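You operate a simulated robot arm through the tools that you are given. There is no shell and no other tool.

You run a simulated robot arm. Do the job below in one go: nothing can be reset, and whatever is moved stays where it is left.

JOB
Fold the clamped strip to about 90, then swap in the white one.
Fine: leaf down, bar back, folded strip out on the short bench; lay the white strip in the jig and clamp it. Where these are worked on the way, their far stop is far enough and under half their travel is too little: clamp bar.
Where things are to end (x, y in the base frame): strip within 0.06 m of [0.24, 0.61].

It is judged by the outcome, as a careful person would: the job done as asked, and still so three seconds after it is handed in. It fails if anything else is knocked over, pushed out of place, dropped, spilled or broken. Flat cloth is picked up by pressing the open fingertips on it (5 to 10 N) and closing them slowly along it; thin cloth reads only 2 to 8 mm in the jaws.

ROBOT AND FRAMES
A 6-joint arm with a fingered hand, fixed in place. Base frame: the origin is on the floor under the middle of its stand, x ahead of it, y to its left, z up; the work surface is at about z = 0.82. Units: m, degrees, N and s.
With the tool pointing down near the work surface it reaches from about 0.34 to 0.76 m from the base axis. Its first joint turns from -166.0 to 166.0 degrees. Payload 4 kg.
The TCP is the grasp point between the finger pads, 0.026 m short of the fingertips. In the tool frame z runs along the fingers and y along their closing line. The gripper opens to 0.148 m; its body begins 0.073 m behind the TCP. The gripper is a hand of 3 fingers: y runs from the thumb to the fingers, the wrist lies at [0, 0, -0.239] in the tool frame.
Orientation is that of the tool frame in the base frame, as a unit quaternion [w, x, y, z]. With the fingers straight down and closing along the base's y, the tool's x points along the base's -x, its y along +y and its z along -z.

CONTROLS
- The arm moves only by the tool step_arm. Its arguments are lists of equal length, an entry for each row: "rot": the turn, a rotation vector about the tool's x, y, z in units of 120 degrees (1.0 is 120 degrees), a list of three; "translation": the shift along the tool's x, y, z in units of 150 mm (1.0 is 150 mm), a list of three. In form: {"rot": [[rx, ry, rz], ...], "translation": [[x, y, z], ...]}. A call has 1 to 20 rows; each row is the pose to reach, as a shift and turn from the pose commanded when the call began, along the tool's axes at that moment. A call with a number of a shift or a turn outside -1 to 1 is refused whole. A row lasts 0.2 s, in which the tool goes at most 0.05 m and 8.6 degrees; a call with a longer step from one row to the next is refused whole. A pose out of reach is approached as far as the arm can. The call stops where the force on the tool passes 50 N (or 10 N more than at its start, if that is more) or the arm is blocked; 0.2 s more then pass. In this call time passes only in rows, and 0.2 s behind the last. It gives the time, the measured TCP pose, the force on the tool (base axes), the opening and the grip force at its end, in the units of the frame above (readings bear some noise), with the torque about the TCP (base axes, N m) and any sound that the robot's microphone picked up.
- Cameras (640 x 400 px; columns grow to the right, rows downward): "scene" is fixed at [0.2185, -0.6505, 1.6067]; the picture's right is [1.00, 0.02, 0.00], its down [0.01, -0.50, -0.87] and it looks along [-0.02, 0.87, -0.50] (base axes); focal length 322 px, centre (320, 200). "wrist" rides on the gripper at [0.068, -0.039, -0.09] in the tool frame; the picture's right is [0.50, 0.87, 0.00], its down [-0.66, 0.38, -0.65] and it looks along [-0.57, 0.33, 0.76] (tool axes); focal length 222 px, centre (320, 200). There is no depth. A picture from a camera that has moved, and an enlarged one, comes with that camera's place and axes in the base frame and with its lens.
- grab_frame(camera): a new picture of that camera. The clock stands still meanwhile.
- raise_lower(by): slides the trunk up (or, below 0, down) by that many m; the arm rides with it, the base frame stays. It gives what a move gives, with no picture.
- set_fingers(finger1, finger2, thumb_bend): sets how far each is bent, from 0 (flat) to 100 (curled in); at 30 the hand is open as for a grip, at 70 the pads meet at the TCP. One left out holds its place. A second passes; each finger stops where it meets its share of the squeeze, and holds until it gets a number again. It is the only way to open and close the hand. It gives what a move gives, with no picture; readings hold the bend of each and the force on the fingers (four entries, about 0 where the hand has none), thumb and palm.
- close_up(camera, box): a new picture of the part [left, top, right, bottom] of that camera's present view, enlarged. The clock stands still meanwhile.
- hand_in(): hands the job in; it is judged then, once.

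Places have to be worked out from the pictures, the camera data and where the tool is seen. Open the gripper and draw the arm clear of the work before you hand the job in, unless the task says otherwise.

The tools are called after "Emit:" as a command line: name --argument value ..., lists and objects as JSON in quotes. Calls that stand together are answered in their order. step_arm: Moves the arm, as the interface text tells. Its arguments: {"type":"object","properties":{"rot":{"type":"array","items":{"type":"array","items":{"type":"number"}}},"translation":{"type":"array","items":{"type":"array","items":{"type":"number"}}}},"required":["rot","translation"]} The other tools are called the same way: raise_lower (by) moves the trunk up or down; set_fingers (finger1, finger2, thumb_bend) moves the fingers one by one; grab_frame (camera) takes a picture; close_up (camera, box) takes an enlarged picture of a part of a camera's view; hand_in () hands the job in.

At the start:

```text
clock: 0.0
tool_pos: [0.384, 0.4173, 1.1483]
tool_rot: [0.0, -0.001, 1.0, 0.0]
force: [0.5, 0.4, 0.1]
wrist_torque: [0.04, 0.0, -0.02]
grip_width: 0.1478
finger_force: 0.1
shape: jaw
bend: [30.0, 30.0, 30.0]
finger forces: [0.1, 0.1, 0.1, 0.1, 0.0, 0.1]
trunk travel left (down, up): [-0.5, 0.09]
```

scene: 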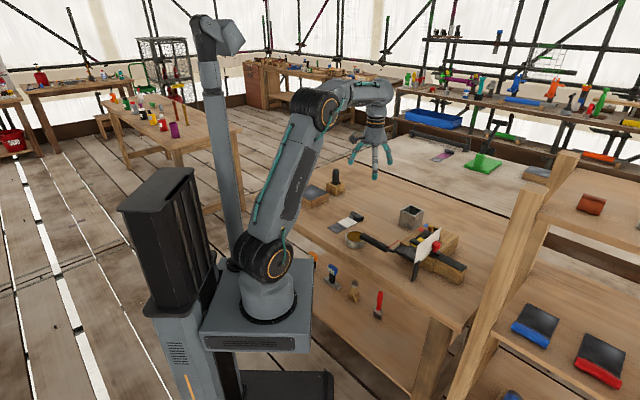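
wrist: 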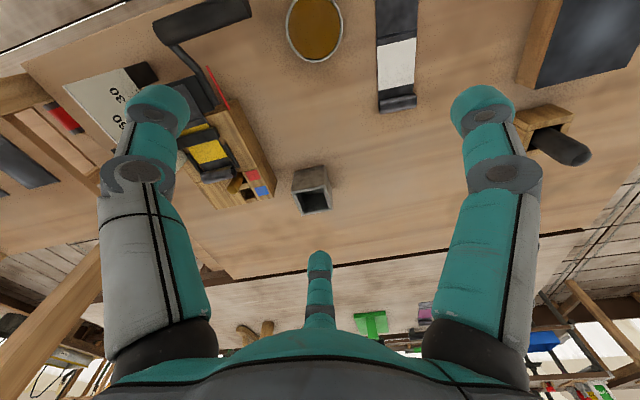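

I begin by looking closely at the bench, the jig and the strips before moving anything.

Emit:
close_up --camera "scene" --box '[380, 200, 480, 290]'

Emit:
close_up --camera "scene" --box '[290, 150, 450, 260]'

Emit:
close_up --camera "wrist" --box '[50, 0, 350, 220]'

Emit:
close_up --camera "wrist" --box '[340, 0, 640, 200]'

```text
4.44 times, centred on (430, 245) of scene
camera zoom: at [0.2185, -0.6505, 1.6067], right [1.0, 0.02, 0.0], down [0.01, -0.5, -0.87], along [-0.02, 0.87, -0.5], focal length 1430 px, centre (-169, 0)
```

zoom: 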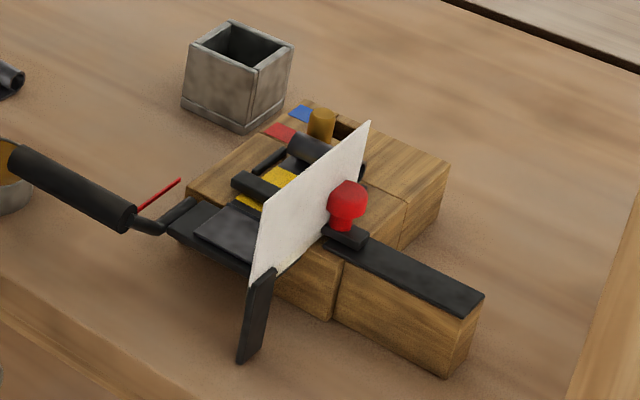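

```text
3.64 times, centred on (370, 205) of scene
camera zoom: at [0.2185, -0.6505, 1.6067], right [1.0, 0.02, 0.0], down [0.01, -0.5, -0.87], along [-0.02, 0.87, -0.5], focal length 1170 px, centre (138, 182)
```

zoom: 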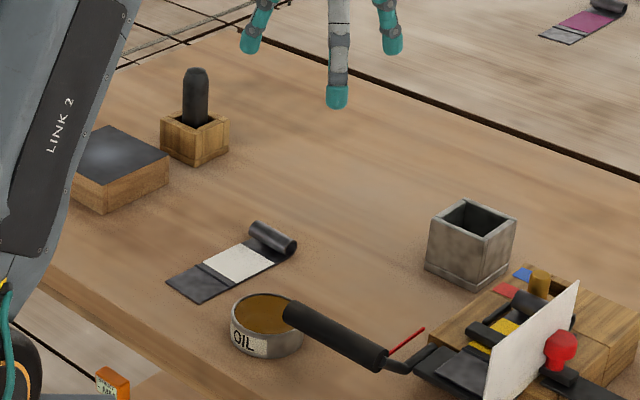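

```text
1.82 times, centred on (200, 110) of wrist
camera zoom: at [0.3172, 0.3773, 1.2378], right [-0.5, 0.87, 0.0], down [0.66, 0.38, 0.65], along [0.57, 0.33, -0.76], focal length 404 px, centre (538, 364)
```

zoom: 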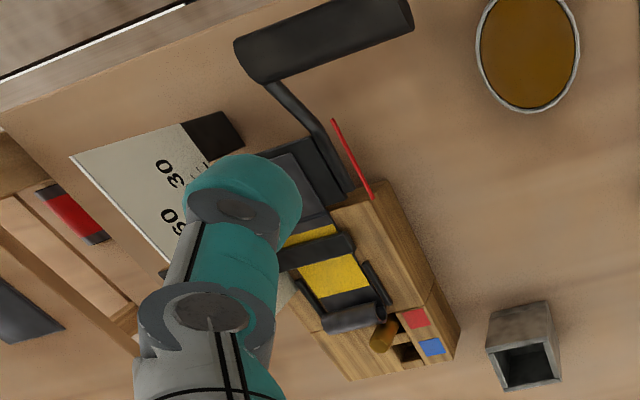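

```text
2.00 times, centred on (490, 100) of wrist
camera zoom: at [0.3172, 0.3773, 1.2378], right [-0.5, 0.87, 0.0], down [0.66, 0.38, 0.65], along [0.57, 0.33, -0.76], focal length 444 px, centre (-20, 400)
```

zoom: 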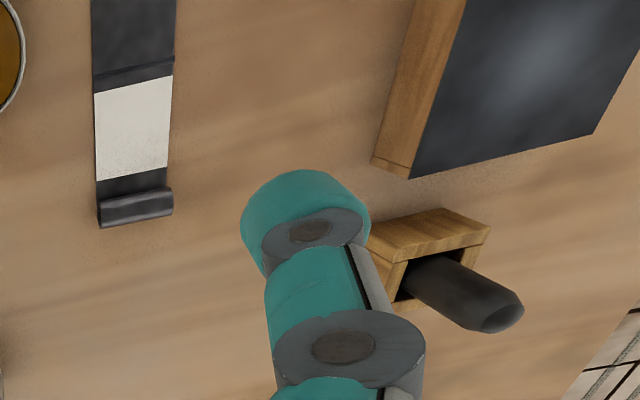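

The jig (yellow strip clamped) sits near (0.56, 0.30), white strip near (0.30, 0.52). I'll shift the hand in -y at height to get the wrist camera on the jig without the fingers hiding it.

Emit:
step_arm --rot '[[0, 0, 0], [0, 0, 0], [0, 0, 0], [0, 0, 0], [0, 0, 0]]' --translation '[[0, -0.2, 0], [0, -0.4, 0], [0, -0.6, 0], [0, -0.8, 0], [0, -1.0, 0]]'

Emit:
grab_frame --camera "wrist"

```text
clock: 1.2
tool_pos: [0.3851, 0.2679, 1.1483]
tool_rot: [0.0, 0.0, 1.0, 0.0]
force: [-0.8, -0.7, 0.1]
wrist_torque: [0.02, 0.02, 0.01]
grip_width: 0.1477
finger_force: 0.0
shape: jaw
bend: [30.0, 30.0, 30.0]
finger forces: [0.1, 0.0, 0.0, 0.0, 0.0, 0.1]
trunk travel left (down, up): [-0.5, 0.09]
```

```text
taken
camera wrist: at [0.3173, 0.2284, 1.2376], right [-0.5, 0.87, 0.0], down [0.66, 0.38, 0.65], along [0.57, 0.33, -0.76], focal length 222 px, centre (320, 200)
```

wrist: 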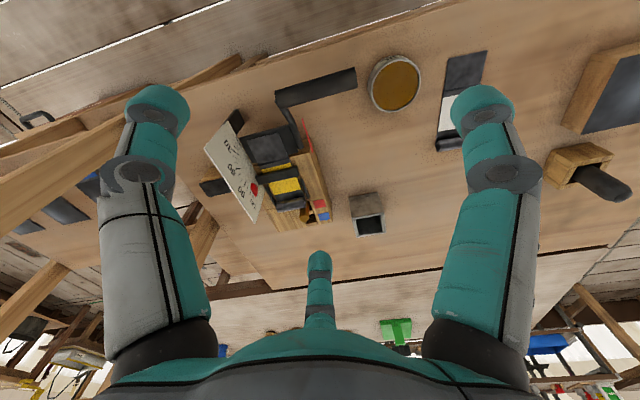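

Emit:
close_up --camera "wrist" --box '[190, 60, 400, 240]'

Emit:
close_up --camera "wrist" --box '[230, 100, 340, 230]'

Emit:
close_up --camera "wrist" --box '[420, 20, 640, 220]'

```text
2.22 times, centred on (295, 150) of wrist
camera zoom: at [0.3173, 0.2284, 1.2376], right [-0.5, 0.87, 0.0], down [0.66, 0.38, 0.65], along [0.57, 0.33, -0.76], focal length 494 px, centre (376, 311)
```

zoom: 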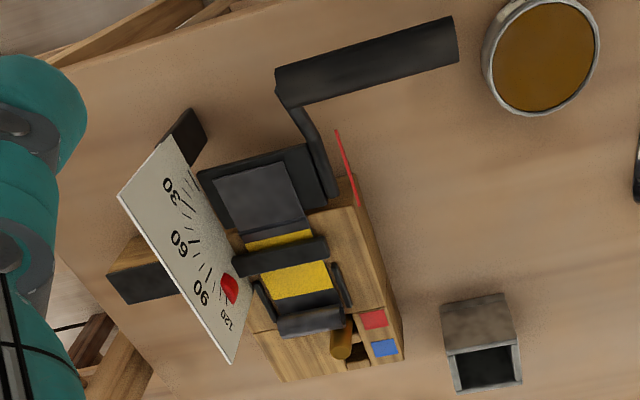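

```text
3.08 times, centred on (285, 165) of wrist
camera zoom: at [0.3173, 0.2284, 1.2376], right [-0.5, 0.87, 0.0], down [0.66, 0.38, 0.65], along [0.57, 0.33, -0.76], focal length 684 px, centre (428, 308)
```

zoom: 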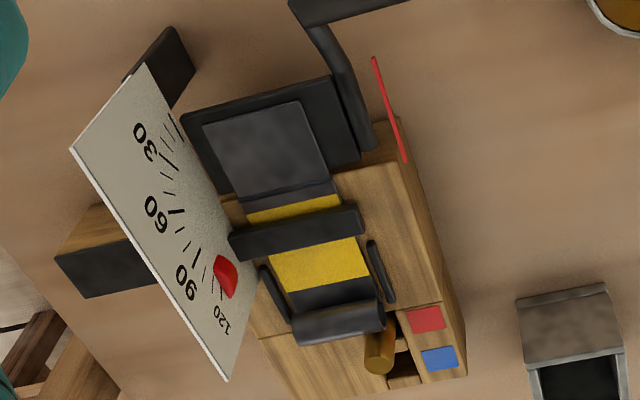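

```text
2.00 times, centred on (530, 120) of wrist
camera zoom: at [0.3173, 0.2284, 1.2376], right [-0.5, 0.87, 0.0], down [0.66, 0.38, 0.65], along [0.57, 0.33, -0.76], focal length 444 px, centre (-100, 360)
```

zoom: 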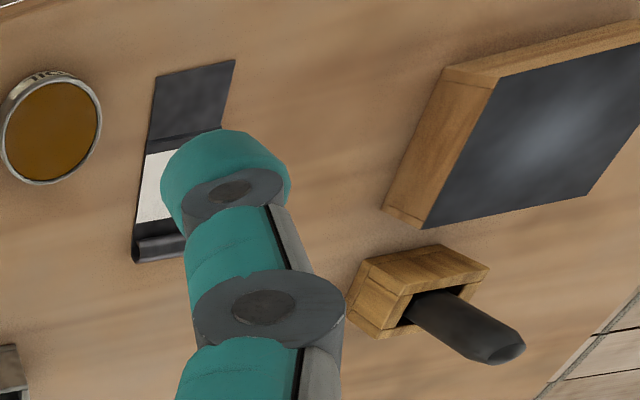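

The jig runs at 45° in plan: leaf and handle on the near-left side, a dial on the right side, and a red knob on a rail that may drive the clamp bar. I'll go round for a view facing the dial, from the (-x,+y) side.

Emit:
step_arm --rot '[[0, 0, 0.07], [0, 0, 0.14], [0, 0, 0.21], [0, 0, 0.28], [0, 0, 0.35], [0, 0, 0.42], [0, 0, 0.49], [0, 0, 0.56], [0, 0, 0.625]]' --translation '[[0, 0.11, 0], [0, 0.22, 0], [0, 0.33, 0], [0, 0.44, 0], [0, 0.55, 0], [0, 0.66, 0], [0, 0.77, 0], [0, 0.88, 0], [0, 1.0, 0]]'

Emit:
grab_frame --camera "wrist"

Emit:
grab_frame --camera "scene"

```text
clock: 3.2
tool_pos: [0.3821, 0.4178, 1.1472]
tool_rot: [0.0, 0.609, 0.793, 0.001]
force: [0.6, 0.3, 0.9]
wrist_torque: [-0.04, 0.01, -0.01]
grip_width: 0.1483
finger_force: 0.1
shape: jaw
bend: [30.0, 30.0, 30.0]
finger forces: [0.0, 0.1, 0.0, 0.0, 0.0, 0.1]
trunk travel left (down, up): [-0.5, 0.09]
```

```text
taken
camera wrist: at [0.3287, 0.4715, 1.2369], right [0.71, 0.71, 0.0], down [0.53, -0.54, 0.65], along [0.46, -0.46, -0.76], focal length 222 px, centre (320, 200)
```

wrist: 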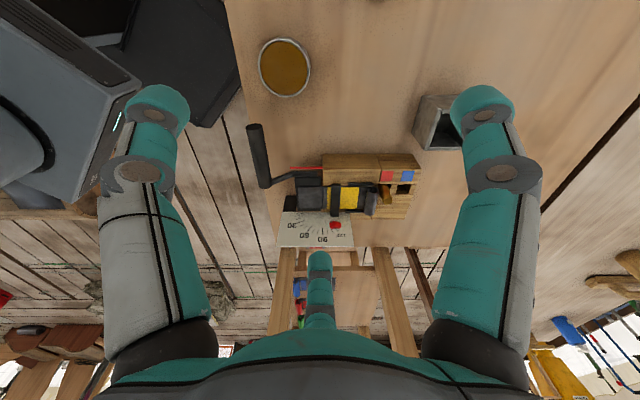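

```text
taken
```

scene: 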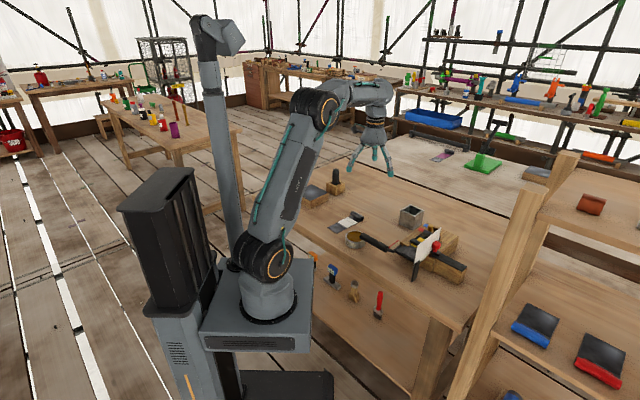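

The wrist view faces the dial now (upside-down). I enlarge the jig.

Emit:
close_up --camera "wrist" --box '[240, 115, 432, 255]'

Emit:
close_up --camera "wrist" --box '[280, 150, 430, 250]'

```text
2.86 times, centred on (336, 185) of wrist
camera zoom: at [0.3287, 0.4715, 1.2369], right [0.71, 0.71, 0.0], down [0.53, -0.54, 0.65], along [0.46, -0.46, -0.76], focal length 635 px, centre (274, 243)
```

zoom: 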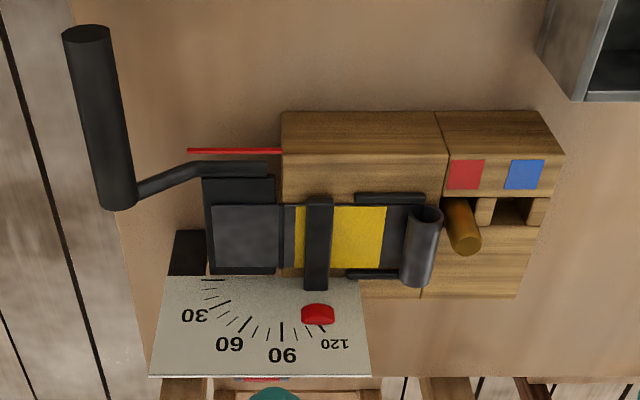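

```text
4.00 times, centred on (355, 200) of wrist
camera zoom: at [0.3287, 0.4715, 1.2369], right [0.71, 0.71, 0.0], down [0.53, -0.54, 0.65], along [0.46, -0.46, -0.76], focal length 888 px, centre (180, 200)
```

zoom: 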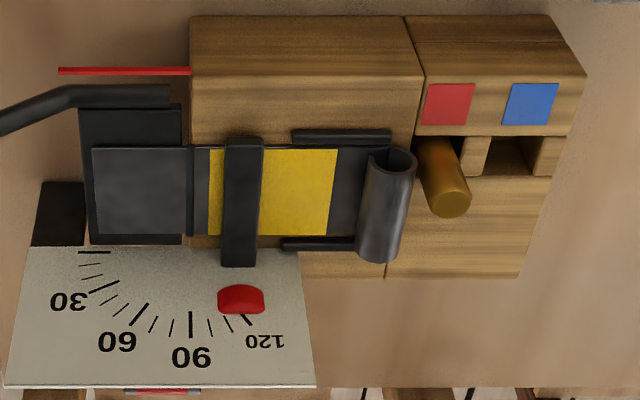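

From these views I fix jig axes: u=(0.707,0.707) along the strip (leaf end to rolled end) and v=(0.707,-0.707) along the clamp bar towards the red knob. Hinge is at u≈0.571, z≈0.88, and the handle grip at u≈0.472, v 0.03–0.137, z≈0.91. I move above the handle with the closing line along u, and look again.

Emit:
step_arm --rot '[[0, 0, -0.05], [0, 0, -0.1], [0, 0, -0.15], [0, 0, -0.2], [0, 0, -0.25]]' --translation '[[-0.184, -0.038, 0.066], [-0.368, -0.076, 0.133], [-0.552, -0.115, 0.2], [-0.736, -0.153, 0.267], [-0.92, -0.191, 0.333]]'

Emit:
grab_frame --camera "wrist"

Emit:
close_up --camera "scene" --box '[330, 130, 490, 290]'

```text
clock: 4.4
tool_pos: [0.3906, 0.2763, 1.0992]
tool_rot: [0.0, 0.383, 0.924, 0.0]
force: [0.0, 0.6, 0.0]
wrist_torque: [-0.01, 0.01, -0.01]
grip_width: 0.1478
finger_force: 0.1
shape: jaw
bend: [30.0, 30.0, 30.0]
finger forces: [0.1, 0.0, 0.0, 0.1, 0.1, 0.0]
trunk travel left (down, up): [-0.5, 0.09]
```

```text
taken
camera wrist: at [0.3175, 0.2954, 1.1892], right [0.26, 0.97, 0.0], down [0.73, -0.19, 0.65], along [0.63, -0.17, -0.76], focal length 222 px, centre (320, 200)
```

wrist: 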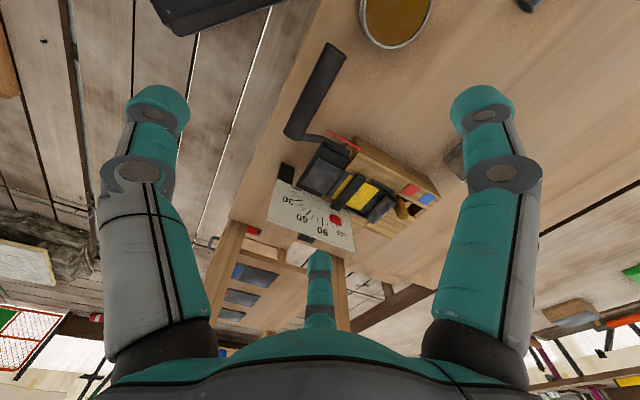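

```text
2.50 times, centred on (410, 210) of scene
camera zoom: at [0.2185, -0.6505, 1.6067], right [1.0, 0.02, 0.0], down [0.01, -0.5, -0.87], along [-0.02, 0.87, -0.5], focal length 804 px, centre (95, 175)
```

zoom: 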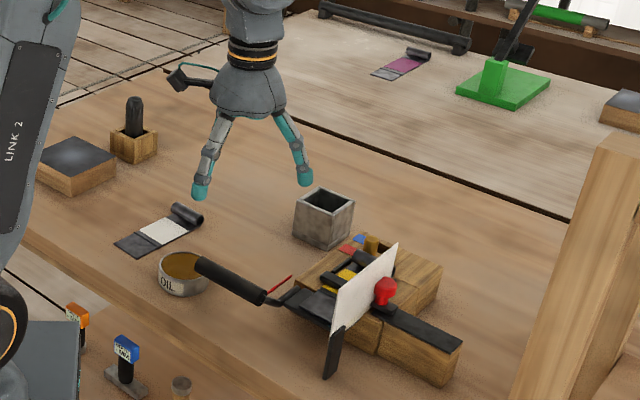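

The handle grip reads u≈0.467, v≈0.08, z≈0.91. The hand has three digits at 120°, and with the thumb on the +u side it clears the handle's rod (and later the peg), so I turn the tool 180° at this height in two stages.

Emit:
step_arm --rot '[[0, 0, -0.068], [0, 0, -0.136], [0, 0, -0.205], [0, 0, -0.273], [0, 0, -0.341], [0, 0, -0.409], [0, 0, -0.477], [0, 0, -0.545], [0, 0, -0.614], [0, 0, -0.682], [0, 0, -0.75]]' --translation '[[0, 0, 0], [0, 0, 0], [0, 0, 0], [0, 0, 0], [0, 0, 0], [0, 0, 0], [0, 0, 0], [0, 0, 0], [0, 0, 0], [0, 0, 0], [0, 0, 0]]'

```text
clock: 6.8
tool_pos: [0.3921, 0.277, 1.0978]
tool_rot: [0.0, -0.384, 0.923, 0.0]
force: [0.4, 0.7, 0.2]
wrist_torque: [-0.01, 0.0, -0.01]
grip_width: 0.1478
finger_force: 0.0
shape: jaw
bend: [30.0, 30.0, 30.0]
finger forces: [0.1, 0.0, 0.0, 0.1, 0.0, 0.0]
trunk travel left (down, up): [-0.5, 0.09]
```

The turn went cleanly (tool y now at 135°). I make the second 90° and look.

Emit:
step_arm --rot '[[0, 0, -0.068], [0, 0, -0.136], [0, 0, -0.205], [0, 0, -0.273], [0, 0, -0.341], [0, 0, -0.409], [0, 0, -0.477], [0, 0, -0.545], [0, 0, -0.614], [0, 0, -0.682], [0, 0, -0.75]]' --translation '[[0, 0, 0], [0, 0, 0], [0, 0, 0], [0, 0, 0], [0, 0, 0], [0, 0, 0], [0, 0, 0], [0, 0, 0], [0, 0, 0], [0, 0, 0], [0, 0, 0]]'

Emit:
grab_frame --camera "wrist"

Emit:
grab_frame --camera "scene"

```text
clock: 9.2
tool_pos: [0.2934, 0.3196, 1.0158]
tool_rot: [-0.011, 0.908, -0.416, 0.048]
force: [0.8, 0.3, -0.2]
wrist_torque: [0.02, 0.03, 0.02]
grip_width: 0.1476
finger_force: 0.1
shape: jaw
bend: [30.0, 30.0, 30.0]
finger forces: [0.0, 0.0, 0.0, 0.0, 0.0, 0.0]
out of reach, approached as far as the arm can: row 7, 8, 9, 10, 11
trunk travel left (down, up): [-0.5, 0.09]
```

```text
taken
camera wrist: at [0.3587, 0.2953, 1.1136], right [-0.33, -0.94, -0.01], down [-0.77, 0.26, 0.58], along [-0.54, 0.2, -0.82], focal length 222 px, centre (320, 200)
```

wrist: 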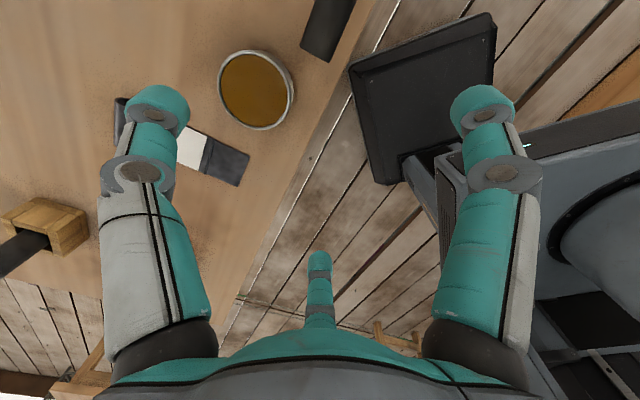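

```text
taken
```

scene: 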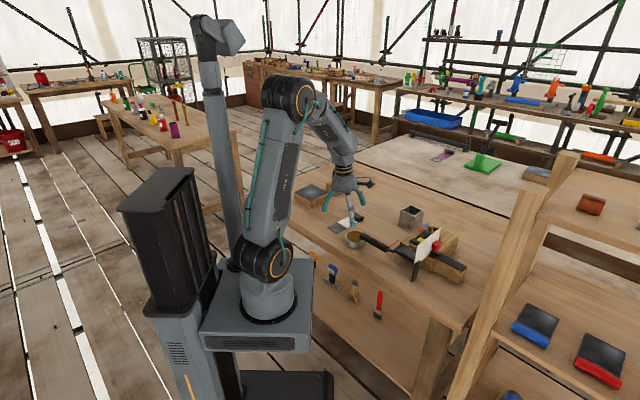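

The turn hit the wrist limit in the last half and the arm drifted (nothing touched). The hand has 120° symmetry, so tool-y at -15° puts the digits in the same places I wanted; first I check which pose counts as "commanded".

Emit:
step_arm --rot '[[0, 0, 0]]' --translation '[[0, 0, 0]]'

```text
clock: 9.6
tool_pos: [0.2938, 0.32, 1.0176]
tool_rot: [-0.011, 0.908, -0.417, 0.048]
force: [-0.7, -0.2, 0.5]
wrist_torque: [0.0, 0.02, -0.01]
grip_width: 0.1479
finger_force: 0.0
shape: jaw
bend: [30.0, 30.0, 30.0]
finger forces: [0.1, 0.1, 0.0, 0.0, 0.0, 0.0]
trunk travel left (down, up): [-0.5, 0.09]
```

The reached pose is now the reference. I go back to the earlier clean pose (tool vertical, tool-y at 135°), then turn on towards -15°.

Emit:
step_arm --rot '[[-0.0046, -0.0008, 0.0649], [-0.0093, -0.0016, 0.1297], [-0.0139, -0.0023, 0.1946], [-0.0185, -0.0031, 0.2594], [-0.0232, -0.0039, 0.3243], [-0.0278, -0.0047, 0.3891], [-0.0325, -0.0055, 0.454], [-0.0371, -0.0063, 0.5188], [-0.0417, -0.007, 0.5837], [-0.0464, -0.0078, 0.6485], [-0.051, -0.0086, 0.7134]]' --translation '[[0.062, -0.031, -0.042], [0.124, -0.062, -0.085], [0.186, -0.093, -0.127], [0.248, -0.124, -0.169], [0.31, -0.155, -0.211], [0.373, -0.185, -0.254], [0.435, -0.216, -0.296], [0.497, -0.247, -0.338], [0.559, -0.278, -0.38], [0.621, -0.309, -0.423], [0.683, -0.34, -0.465]]'

```text
clock: 12.0
tool_pos: [0.3881, 0.277, 1.0973]
tool_rot: [0.0, -0.382, 0.924, 0.001]
force: [-0.1, -0.7, -0.6]
wrist_torque: [-0.02, 0.03, 0.01]
grip_width: 0.1479
finger_force: 0.0
shape: jaw
bend: [30.0, 30.0, 30.0]
finger forces: [0.1, 0.1, 0.0, 0.0, 0.0, 0.0]
trunk travel left (down, up): [-0.5, 0.09]
```

Back at a clean vertical pose. Now +150° about the tool z in two 75° stages to put tool-y at -15°.

Emit:
step_arm --rot '[[0, 0, 0.069], [0, 0, 0.139], [0, 0, 0.208], [0, 0, 0.278], [0, 0, 0.347], [0, 0, 0.417], [0, 0, 0.486], [0, 0, 0.556], [0, 0, 0.625]]' --translation '[[0, 0, 0], [0, 0, 0], [0, 0, 0], [0, 0, 0], [0, 0, 0], [0, 0, 0], [0, 0, 0], [0, 0, 0], [0, 0, 0]]'

Emit:
step_arm --rot '[[0, 0, 0.069], [0, 0, 0.139], [0, 0, 0.208], [0, 0, 0.278], [0, 0, 0.347], [0, 0, 0.417], [0, 0, 0.486], [0, 0, 0.556], [0, 0, 0.625]]' --translation '[[0, 0, 0], [0, 0, 0], [0, 0, 0], [0, 0, 0], [0, 0, 0], [0, 0, 0], [0, 0, 0], [0, 0, 0], [0, 0, 0]]'

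Emit:
grab_frame --camera "wrist"

```text
clock: 14.0
tool_pos: [0.387, 0.2763, 1.0989]
tool_rot: [-0.001, 0.26, 0.966, 0.0]
force: [-0.1, 0.2, 0.5]
wrist_torque: [0.01, 0.03, 0.01]
grip_width: 0.1476
finger_force: 0.0
shape: jaw
bend: [30.0, 30.0, 30.0]
finger forces: [0.0, 0.0, 0.0, 0.0, 0.0, 0.0]
trunk travel left (down, up): [-0.5, 0.09]
```

```text
clock: 16.0
tool_pos: [0.3888, 0.2764, 1.0969]
tool_rot: [-0.001, 0.795, 0.607, 0.0]
force: [0.1, 1.1, -0.5]
wrist_torque: [-0.04, -0.01, 0.03]
grip_width: 0.1479
finger_force: 0.1
shape: jaw
bend: [30.0, 30.0, 30.0]
finger forces: [0.0, 0.0, 0.0, 0.1, 0.0, 0.0]
trunk travel left (down, up): [-0.5, 0.09]
```

```text
taken
camera wrist: at [0.3697, 0.3513, 1.1872], right [0.97, 0.26, 0.0], down [0.19, -0.73, 0.65], along [0.17, -0.63, -0.76], focal length 222 px, centre (320, 200)
```

wrist: 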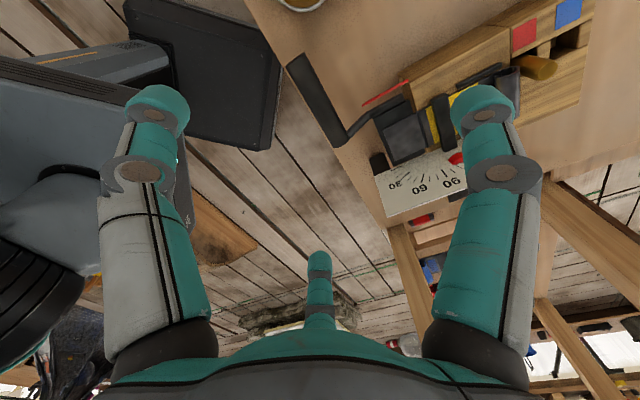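

View agrees: the grip is centred at u≈0.468, v≈0.083, under the hand. One digit will pass on the +u side and two on the -u side, all clear of rod and block; I descend most of the way.

Emit:
step_arm --rot '[[0, 0, 0], [0, 0, 0], [0, 0, 0], [0, 0, 0], [0, 0, 0]]' --translation '[[0, 0, 0.2], [0, 0, 0.4], [0, 0, 0.6], [0, 0, 0.8], [0, 0, 0.95]]'

Emit:
grab_frame --camera "wrist"

Emit:
close_up --camera "scene" --box '[330, 170, 490, 290]'

```text
clock: 17.2
tool_pos: [0.3891, 0.2759, 0.954]
tool_rot: [-0.001, 0.793, 0.609, 0.0]
force: [0.1, -0.3, -0.1]
wrist_torque: [0.01, -0.02, 0.01]
grip_width: 0.1477
finger_force: 0.1
shape: jaw
bend: [30.0, 30.0, 30.0]
finger forces: [0.1, 0.1, 0.0, 0.1, 0.0, 0.1]
trunk travel left (down, up): [-0.5, 0.09]
```

```text
taken
camera wrist: at [0.3702, 0.3511, 1.0443], right [0.97, 0.26, 0.0], down [0.2, -0.73, 0.65], along [0.17, -0.63, -0.76], focal length 222 px, centre (320, 200)
```

wrist: 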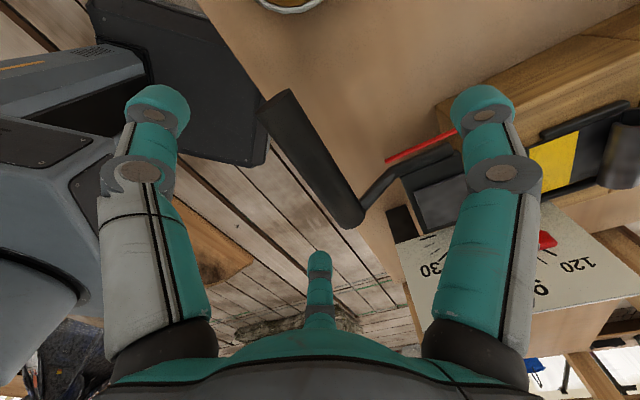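

```text
3.33 times, centred on (410, 230) of scene
camera zoom: at [0.2185, -0.6505, 1.6067], right [1.0, 0.02, 0.0], down [0.01, -0.5, -0.87], along [-0.02, 0.87, -0.5], focal length 1072 px, centre (20, 100)
```

zoom: 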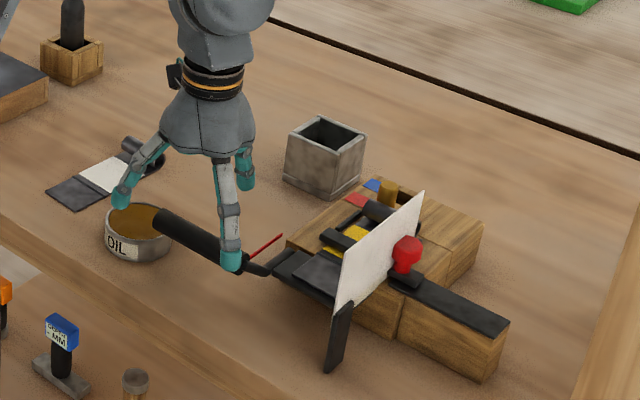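

Triangulating the two views puts the grip axis at u≈0.467, z≈0.918. I lower 42 mm so the pads sit at the grip's axis, then close gently.

Emit:
step_arm --rot '[[0, 0, 0], [0, 0, 0]]' --translation '[[0, 0, 0.14], [0, 0, 0.28]]'

Emit:
set_fingers --finger1 45 --finger2 45 --thumb_bend 45

Emit:
grab_frame --camera "wrist"

Emit:
close_up --camera "scene" --box '[340, 190, 460, 280]'

```text
clock: 17.8
tool_pos: [0.3894, 0.2756, 0.9148]
tool_rot: [-0.001, 0.793, 0.609, 0.001]
force: [0.1, 0.0, 0.7]
wrist_torque: [-0.02, 0.0, 0.02]
grip_width: 0.1479
finger_force: 0.2
shape: jaw
bend: [30.0, 30.0, 30.0]
finger forces: [0.0, 0.1, 0.0, 0.0, 0.1, 0.0]
trunk travel left (down, up): [-0.5, 0.09]
```

```text
clock: 18.8
tool_pos: [0.3884, 0.2762, 0.9144]
tool_rot: [-0.001, 0.794, 0.608, 0.001]
force: [0.2, 0.1, 1.1]
wrist_torque: [-0.01, -0.01, -0.01]
grip_width: 0.0791
finger_force: 0.0
shape: fingers
bend: [45.0, 45.0, 45.0]
finger forces: [0.0, 0.1, 0.0, 0.0, 0.0, 0.0]
trunk travel left (down, up): [-0.5, 0.09]
```

```text
taken
camera wrist: at [0.37, 0.351, 1.0036], right [0.97, 0.26, 0.0], down [0.2, -0.73, 0.65], along [0.17, -0.63, -0.76], focal length 222 px, centre (320, 200)
```

wrist: 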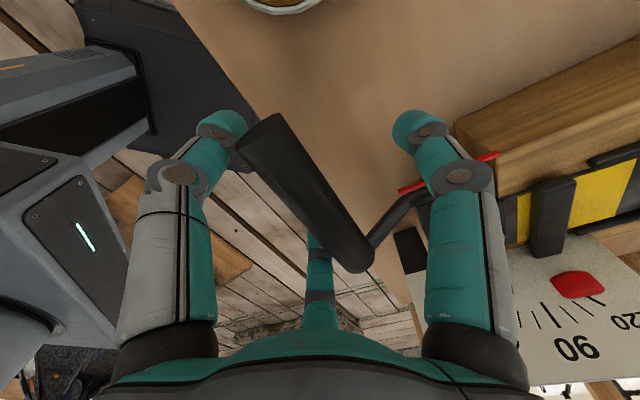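

```text
4.44 times, centred on (400, 235) of scene
camera zoom: at [0.2185, -0.6505, 1.6067], right [1.0, 0.02, 0.0], down [0.01, -0.5, -0.87], along [-0.02, 0.87, -0.5], focal length 1430 px, centre (-36, 44)
```

zoom: 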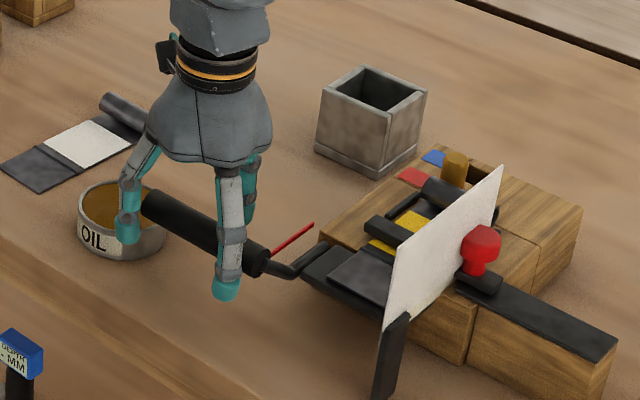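

The handle is caged between the digits without contact yet. I close on further in steps to find contact.

Emit:
set_fingers --finger1 54 --finger2 54 --thumb_bend 54

```text
clock: 19.8
tool_pos: [0.3881, 0.2756, 0.9144]
tool_rot: [-0.001, 0.793, 0.609, 0.0]
force: [-8.8, -5.2, -0.6]
wrist_torque: [-0.03, 0.03, 0.21]
grip_width: 0.0547
finger_force: 4.2
shape: fingers
bend: [54.0, 53.0, 52.0]
finger forces: [0.1, 1.6, 0.1, 0.1, 7.6, 0.0]
trunk travel left (down, up): [-0.5, 0.09]
```

The two -u digits touch the grip, finger1 on the +u side does not yet. I close finger1 further.

Emit:
set_fingers --finger1 62

```text
clock: 20.8
tool_pos: [0.3886, 0.2751, 0.9147]
tool_rot: [-0.001, 0.793, 0.609, 0.001]
force: [-8.9, -4.9, -0.1]
wrist_torque: [-0.04, 0.04, 0.24]
grip_width: 0.0432
finger_force: 4.9
shape: fingers
bend: [62.0, 53.0, 52.0]
finger forces: [0.0, 1.7, 0.0, 0.0, 8.1, 0.0]
trunk travel left (down, up): [-0.5, 0.09]
```

Emit:
grab_frame --camera "wrist"

Emit:
close_up --camera "scene" --box '[350, 200, 430, 260]'

```text
taken
camera wrist: at [0.3693, 0.3506, 1.0039], right [0.97, 0.26, 0.0], down [0.2, -0.73, 0.65], along [0.17, -0.63, -0.76], focal length 222 px, centre (320, 200)
```

wrist: 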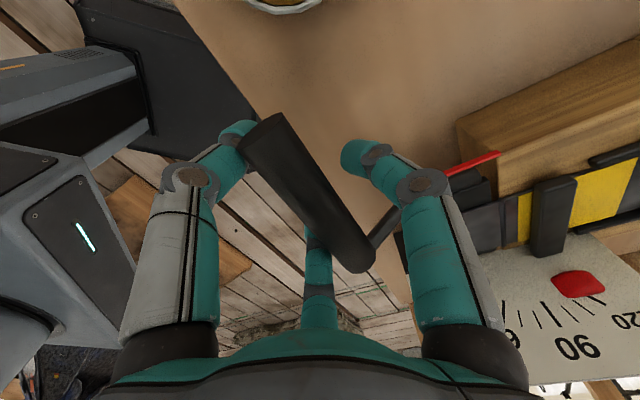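

```text
6.67 times, centred on (390, 230) of scene
camera zoom: at [0.2185, -0.6505, 1.6067], right [1.0, 0.02, 0.0], down [0.01, -0.5, -0.87], along [-0.02, 0.87, -0.5], focal length 2144 px, centre (-147, 0)
```

zoom: 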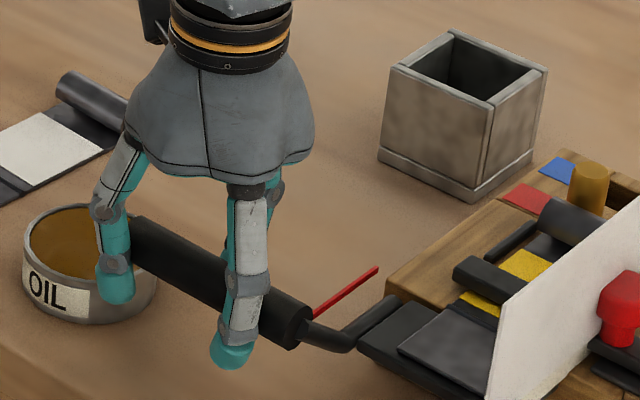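

Finger1 is still short of the grip; I close it on to 70.

Emit:
set_fingers --finger1 70

```text
clock: 21.8
tool_pos: [0.3898, 0.276, 0.914]
tool_rot: [0.0, 0.794, 0.609, 0.001]
force: [-8.6, -4.7, 0.3]
wrist_torque: [0.0, 0.03, 0.21]
grip_width: 0.0342
finger_force: 5.8
shape: fingers
bend: [69.0, 53.0, 52.0]
finger forces: [0.5, 1.6, 0.0, 0.0, 8.3, 0.0]
trunk travel left (down, up): [-0.5, 0.09]
```

Contact now on all three, but the hand is about 1 cm too far to +u (finger1 closed far more than the others). I open slightly, shift 9 mm to -u and 1 mm down, and close again.

Emit:
set_fingers --finger1 46 --finger2 46 --thumb_bend 46

Emit:
step_arm --rot '[[0, 0, 0]]' --translation '[[-0.052, -0.03, 0]]'

Emit:
set_fingers --finger1 56 --finger2 56 --thumb_bend 56

```text
clock: 22.8
tool_pos: [0.389, 0.2768, 0.9125]
tool_rot: [-0.001, 0.793, 0.609, 0.001]
force: [-0.5, 0.4, 0.3]
wrist_torque: [0.0, 0.01, 0.01]
grip_width: 0.0749
finger_force: 0.1
shape: fingers
bend: [46.0, 46.0, 46.0]
finger forces: [0.1, 0.0, 0.0, 0.0, 0.0, 0.1]
trunk travel left (down, up): [-0.5, 0.09]
```

```text
clock: 23.2
tool_pos: [0.383, 0.2703, 0.9147]
tool_rot: [-0.001, 0.793, 0.609, 0.0]
force: [0.2, 0.3, -0.4]
wrist_torque: [-0.01, 0.01, 0.04]
grip_width: 0.0747
finger_force: 0.0
shape: fingers
bend: [46.0, 46.0, 46.0]
finger forces: [0.0, 0.1, 0.0, 0.0, 0.0, 0.1]
trunk travel left (down, up): [-0.5, 0.09]
```

```text
clock: 24.2
tool_pos: [0.3836, 0.27, 0.9143]
tool_rot: [-0.001, 0.793, 0.609, 0.0]
force: [0.5, 0.4, -0.4]
wrist_torque: [0.02, -0.01, 0.0]
grip_width: 0.0433
finger_force: 0.0
shape: fingers
bend: [56.0, 56.0, 56.0]
finger forces: [0.0, 0.0, 0.0, 0.0, 0.0, 0.1]
trunk travel left (down, up): [-0.5, 0.09]
```

No contact at 56 now, so the hand is better centred. Close further.

Emit:
set_fingers --finger1 62 --finger2 62 --thumb_bend 62

Emit:
grab_frame --camera "wrist"

```text
clock: 25.2
tool_pos: [0.3829, 0.27, 0.9144]
tool_rot: [-0.001, 0.794, 0.608, 0.0]
force: [-2.0, -0.8, -0.6]
wrist_torque: [0.03, 0.0, 0.05]
grip_width: 0.0255
finger_force: 1.4
shape: fingers
bend: [62.0, 62.0, 61.0]
finger forces: [0.0, 0.3, 0.0, 0.0, 2.5, 0.0]
trunk travel left (down, up): [-0.5, 0.09]
```

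```text
taken
camera wrist: at [0.3635, 0.3446, 1.0038], right [0.97, 0.26, 0.0], down [0.2, -0.73, 0.65], along [0.17, -0.63, -0.76], focal length 222 px, centre (320, 200)
```

wrist: 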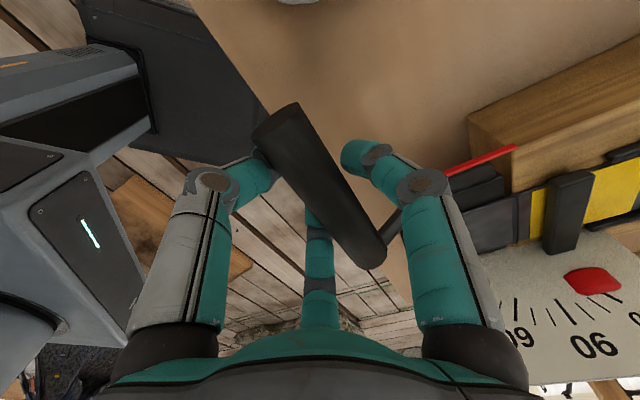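

Almost closed round the grip (width 25 mm ≈ its diameter). I take up the rest with finger1 and a little more squeeze.

Emit:
set_fingers --finger1 67 --finger2 64 --thumb_bend 63

```text
clock: 26.2
tool_pos: [0.382, 0.2694, 0.9152]
tool_rot: [-0.001, 0.794, 0.608, 0.001]
force: [-3.3, -1.9, -0.5]
wrist_torque: [-0.04, -0.02, 0.05]
grip_width: 0.0198
finger_force: 2.4
shape: fingers
bend: [66.0, 63.0, 61.0]
finger forces: [1.2, 0.9, 0.0, 0.1, 3.4, 0.0]
trunk travel left (down, up): [-0.5, 0.09]
```

Light three-point grip on the handle. With the hinge at u≈0.572, z≈0.883, I start the arc with the first 15° and read the forces.

Emit:
step_arm --rot '[[0, 0, 0], [0, 0, 0], [0, 0, 0]]' --translation '[[0.0196, 0.0113, -0.064], [0.0439, 0.0253, -0.1253], [0.0727, 0.042, -0.1833]]'

Emit:
grab_frame --camera "wrist"

Emit:
close_up --camera "scene" --box '[350, 190, 470, 280]'

```text
clock: 27.0
tool_pos: [0.3895, 0.2772, 0.9415]
tool_rot: [-0.002, 0.793, 0.609, 0.0]
force: [-8.1, -10.6, 1.3]
wrist_torque: [-0.08, 0.2, 0.26]
grip_width: 0.0207
finger_force: 7.5
shape: fingers
bend: [66.0, 63.0, 61.0]
finger forces: [2.2, 2.1, 0.1, 0.0, 10.8, 0.0]
trunk travel left (down, up): [-0.5, 0.09]
```

```text
taken
camera wrist: at [0.3712, 0.3524, 1.0312], right [0.97, 0.26, 0.0], down [0.2, -0.73, 0.65], along [0.17, -0.63, -0.76], focal length 222 px, centre (320, 200)
```

wrist: 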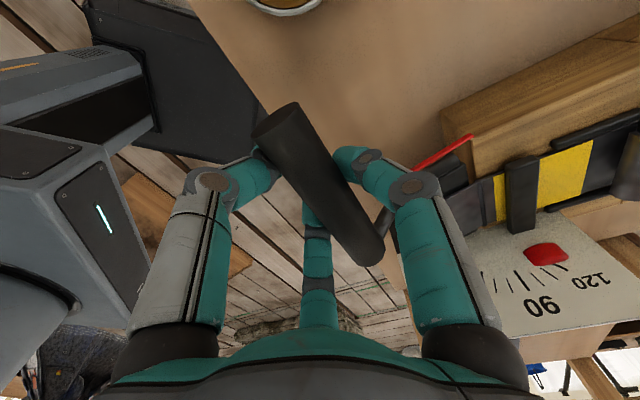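

```text
4.44 times, centred on (410, 235) of scene
camera zoom: at [0.2185, -0.6505, 1.6067], right [1.0, 0.02, 0.0], down [0.01, -0.5, -0.87], along [-0.02, 0.87, -0.5], focal length 1430 px, centre (-80, 44)
```

zoom: 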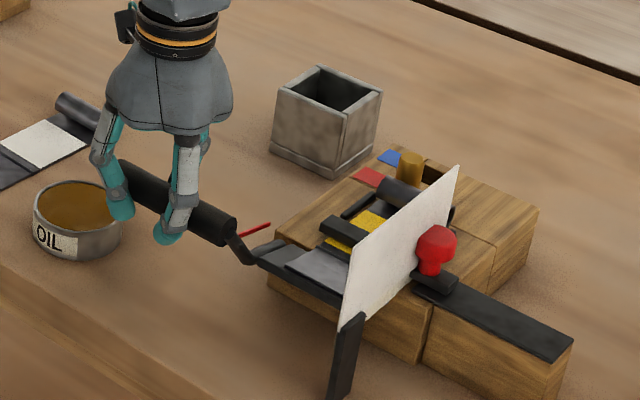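

The leaf is lifting; about 13 N along -u tells me my path is a few mm too far to +u. I continue to ~30° with the path pulled back 4 mm.

Emit:
step_arm --rot '[[0, 0, 0], [0, 0, 0], [0, 0, 0]]' --translation '[[0.0098, 0.0057, -0.056], [0.0473, 0.0273, -0.108], [0.0883, 0.051, -0.156]]'

```text
clock: 27.8
tool_pos: [0.4006, 0.2882, 0.9653]
tool_rot: [0.0, 0.793, 0.609, 0.001]
force: [-7.5, -9.8, 2.7]
wrist_torque: [-0.11, 0.25, 0.24]
grip_width: 0.021
finger_force: 7.5
shape: fingers
bend: [65.0, 63.0, 62.0]
finger forces: [2.9, 1.5, 0.0, 0.0, 10.1, 0.0]
trunk travel left (down, up): [-0.5, 0.09]
```

Force still ~10 N outward from the hinge: the true radius is a bit larger than I assumed. I check the pictures before going on.

Emit:
grab_frame --camera "wrist"

Emit:
close_up --camera "wrist" --box '[340, 60, 640, 300]'

Emit:
close_up --camera "scene" --box '[350, 190, 470, 280]'

```text
taken
camera wrist: at [0.3811, 0.3639, 1.0545], right [0.97, 0.26, 0.0], down [0.2, -0.73, 0.65], along [0.17, -0.63, -0.76], focal length 222 px, centre (320, 200)
```

wrist: 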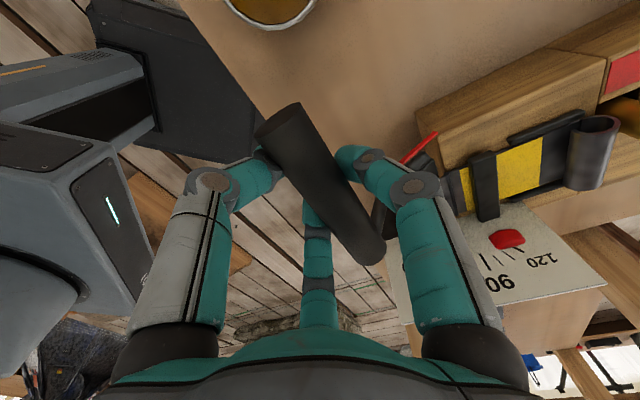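

```text
1.67 times, centred on (490, 180) of wrist
camera zoom: at [0.3811, 0.3639, 1.0545], right [0.97, 0.26, 0.0], down [0.2, -0.73, 0.65], along [0.17, -0.63, -0.76], focal length 370 px, centre (37, 233)
```

zoom: 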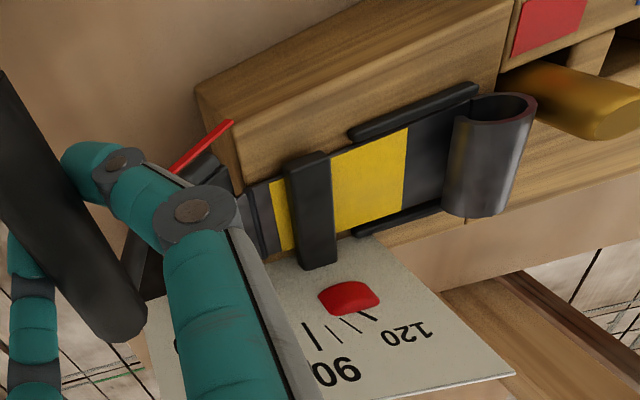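

```text
4.44 times, centred on (410, 235) of scene
camera zoom: at [0.2185, -0.6505, 1.6067], right [1.0, 0.02, 0.0], down [0.01, -0.5, -0.87], along [-0.02, 0.87, -0.5], focal length 1430 px, centre (-80, 44)
```

zoom: 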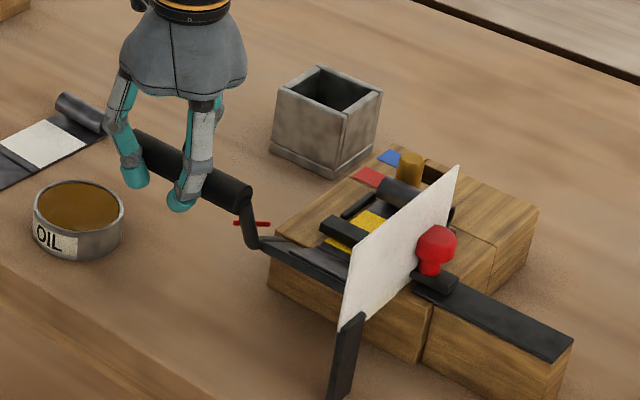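

The leaf (with the strip's tail) is turning as intended. I continue to ~45° with the path 6 mm further out from the hinge.

Emit:
step_arm --rot '[[0, 0, 0], [0, 0, 0], [0, 0, 0]]' --translation '[[0.0496, 0.0287, -0.0707], [0.0964, 0.0557, -0.116], [0.1489, 0.086, -0.1527]]'

```text
clock: 28.6
tool_pos: [0.4196, 0.3072, 0.9881]
tool_rot: [-0.001, 0.793, 0.609, 0.0]
force: [-3.7, -3.4, -3.4]
wrist_torque: [-0.04, 0.15, 0.06]
grip_width: 0.0217
finger_force: 5.2
shape: fingers
bend: [64.0, 63.0, 62.0]
finger forces: [4.7, 1.2, 0.1, 0.1, 4.0, 0.0]
trunk travel left (down, up): [-0.5, 0.09]
```

Radial force is now near zero and R≈0.12 m fits. I continue the arc to about 75°.

Emit:
step_arm --rot '[[0, 0, 0], [0, 0, 0], [0, 0, 0], [0, 0, 0], [0, 0, 0], [0, 0, 0]]' --translation '[[0.0473, 0.0273, -0.0273], [0.1033, 0.0597, -0.0533], [0.1616, 0.0933, -0.0727], [0.2205, 0.1273, -0.0867], [0.2806, 0.162, -0.0947], [0.3412, 0.197, -0.0967]]'

Emit:
grab_frame --camera "wrist"

Emit:
close_up --camera "scene" --box '[350, 190, 470, 280]'

```text
clock: 30.0
tool_pos: [0.4613, 0.3498, 1.0028]
tool_rot: [-0.001, 0.793, 0.609, 0.001]
force: [-4.0, -1.7, -4.6]
wrist_torque: [-0.11, 0.2, 0.09]
grip_width: 0.0232
finger_force: 6.0
shape: fingers
bend: [63.0, 63.0, 62.0]
finger forces: [5.8, 1.5, 0.1, 0.1, 4.2, 0.0]
trunk travel left (down, up): [-0.5, 0.09]
```

```text
taken
camera wrist: at [0.4425, 0.4247, 1.092], right [0.97, 0.26, 0.0], down [0.2, -0.73, 0.65], along [0.17, -0.63, -0.76], focal length 222 px, centre (320, 200)
```

wrist: 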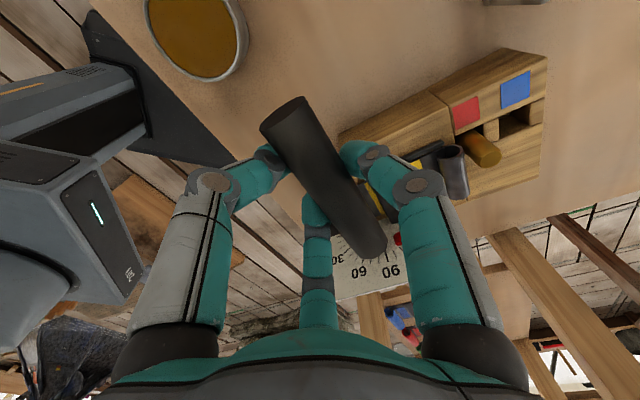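

```text
4.44 times, centred on (410, 235) of scene
camera zoom: at [0.2185, -0.6505, 1.6067], right [1.0, 0.02, 0.0], down [0.01, -0.5, -0.87], along [-0.02, 0.87, -0.5], focal length 1430 px, centre (-80, 44)
```

zoom: 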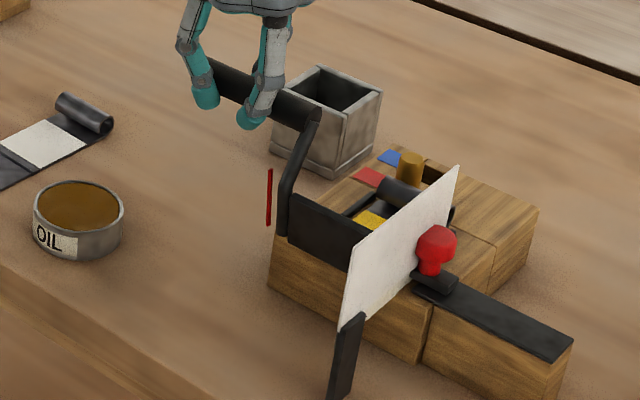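

The leaf is close to upright. I zoom in on the pointer to read the angle.

Emit:
close_up --camera "scene" --box '[385, 210, 445, 250]'

Emit:
close_up --camera "wrist" --box '[310, 150, 430, 290]'

```text
10.00 times, centred on (415, 230) of scene
camera zoom: at [0.2185, -0.6505, 1.6067], right [1.0, 0.02, 0.0], down [0.01, -0.5, -0.87], along [-0.02, 0.87, -0.5], focal length 3217 px, centre (-630, -100)
```

zoom: 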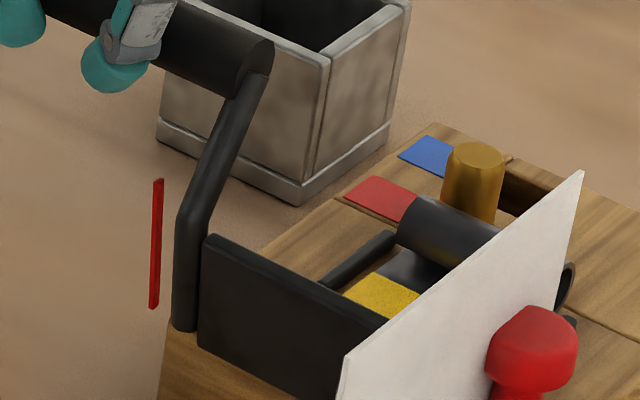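

```text
2.86 times, centred on (370, 220) of wrist
camera zoom: at [0.4425, 0.4247, 1.092], right [0.97, 0.26, 0.0], down [0.2, -0.73, 0.65], along [0.17, -0.63, -0.76], focal length 635 px, centre (177, 143)
```

zoom: 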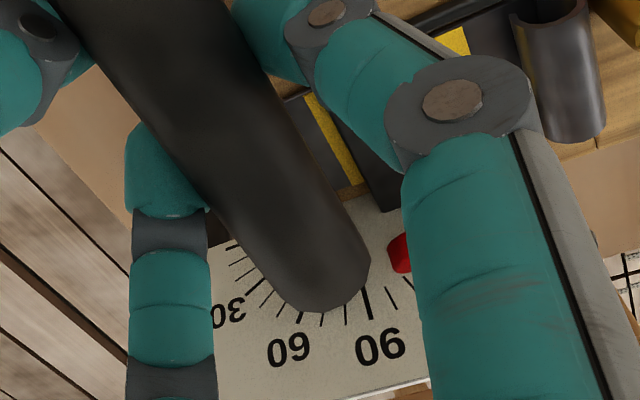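

The pointer works out at about 80° in the scene view. I go roughly 11° further and measure again.

Emit:
step_arm --rot '[[0, 0, 0], [0, 0, 0], [0, 0, 0], [0, 0, 0]]' --translation '[[0.0364, 0.021, 0.002], [0.0722, 0.0417, 0.006], [0.108, 0.0623, 0.012], [0.1316, 0.076, 0.0173]]'

Emit:
close_up --camera "scene" --box '[385, 205, 445, 245]'

Emit:
grab_frame --camera "wrist"

```text
clock: 31.0
tool_pos: [0.4777, 0.3658, 1.0004]
tool_rot: [0.0, 0.793, 0.609, 0.001]
force: [-4.4, -3.2, -5.6]
wrist_torque: [-0.11, 0.21, 0.13]
grip_width: 0.0243
finger_force: 7.0
shape: fingers
bend: [63.0, 63.0, 62.0]
finger forces: [5.9, 2.1, 0.0, 0.1, 5.8, 0.0]
trunk travel left (down, up): [-0.5, 0.09]
```

```text
10.00 times, centred on (415, 225) of scene
camera zoom: at [0.2185, -0.6505, 1.6067], right [1.0, 0.02, 0.0], down [0.01, -0.5, -0.87], along [-0.02, 0.87, -0.5], focal length 3217 px, centre (-630, -50)
```

zoom: 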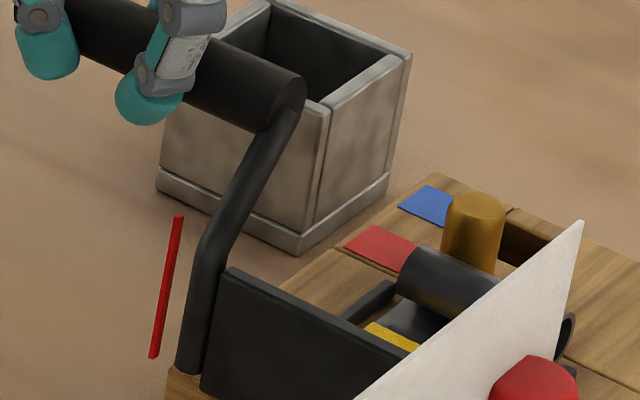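

```text
taken
camera wrist: at [0.4583, 0.4402, 1.0898], right [0.97, 0.26, 0.0], down [0.2, -0.73, 0.65], along [0.17, -0.63, -0.76], focal length 222 px, centre (320, 200)
```

wrist: 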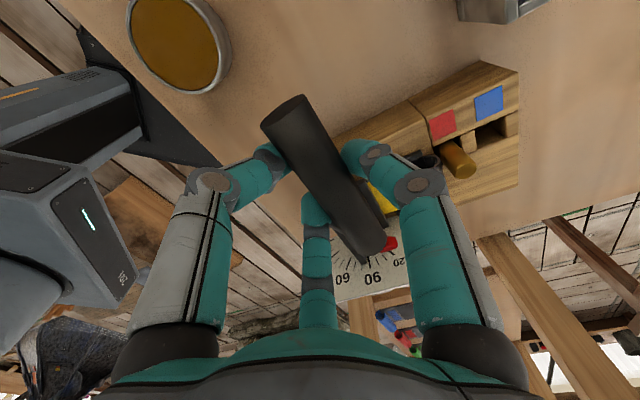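

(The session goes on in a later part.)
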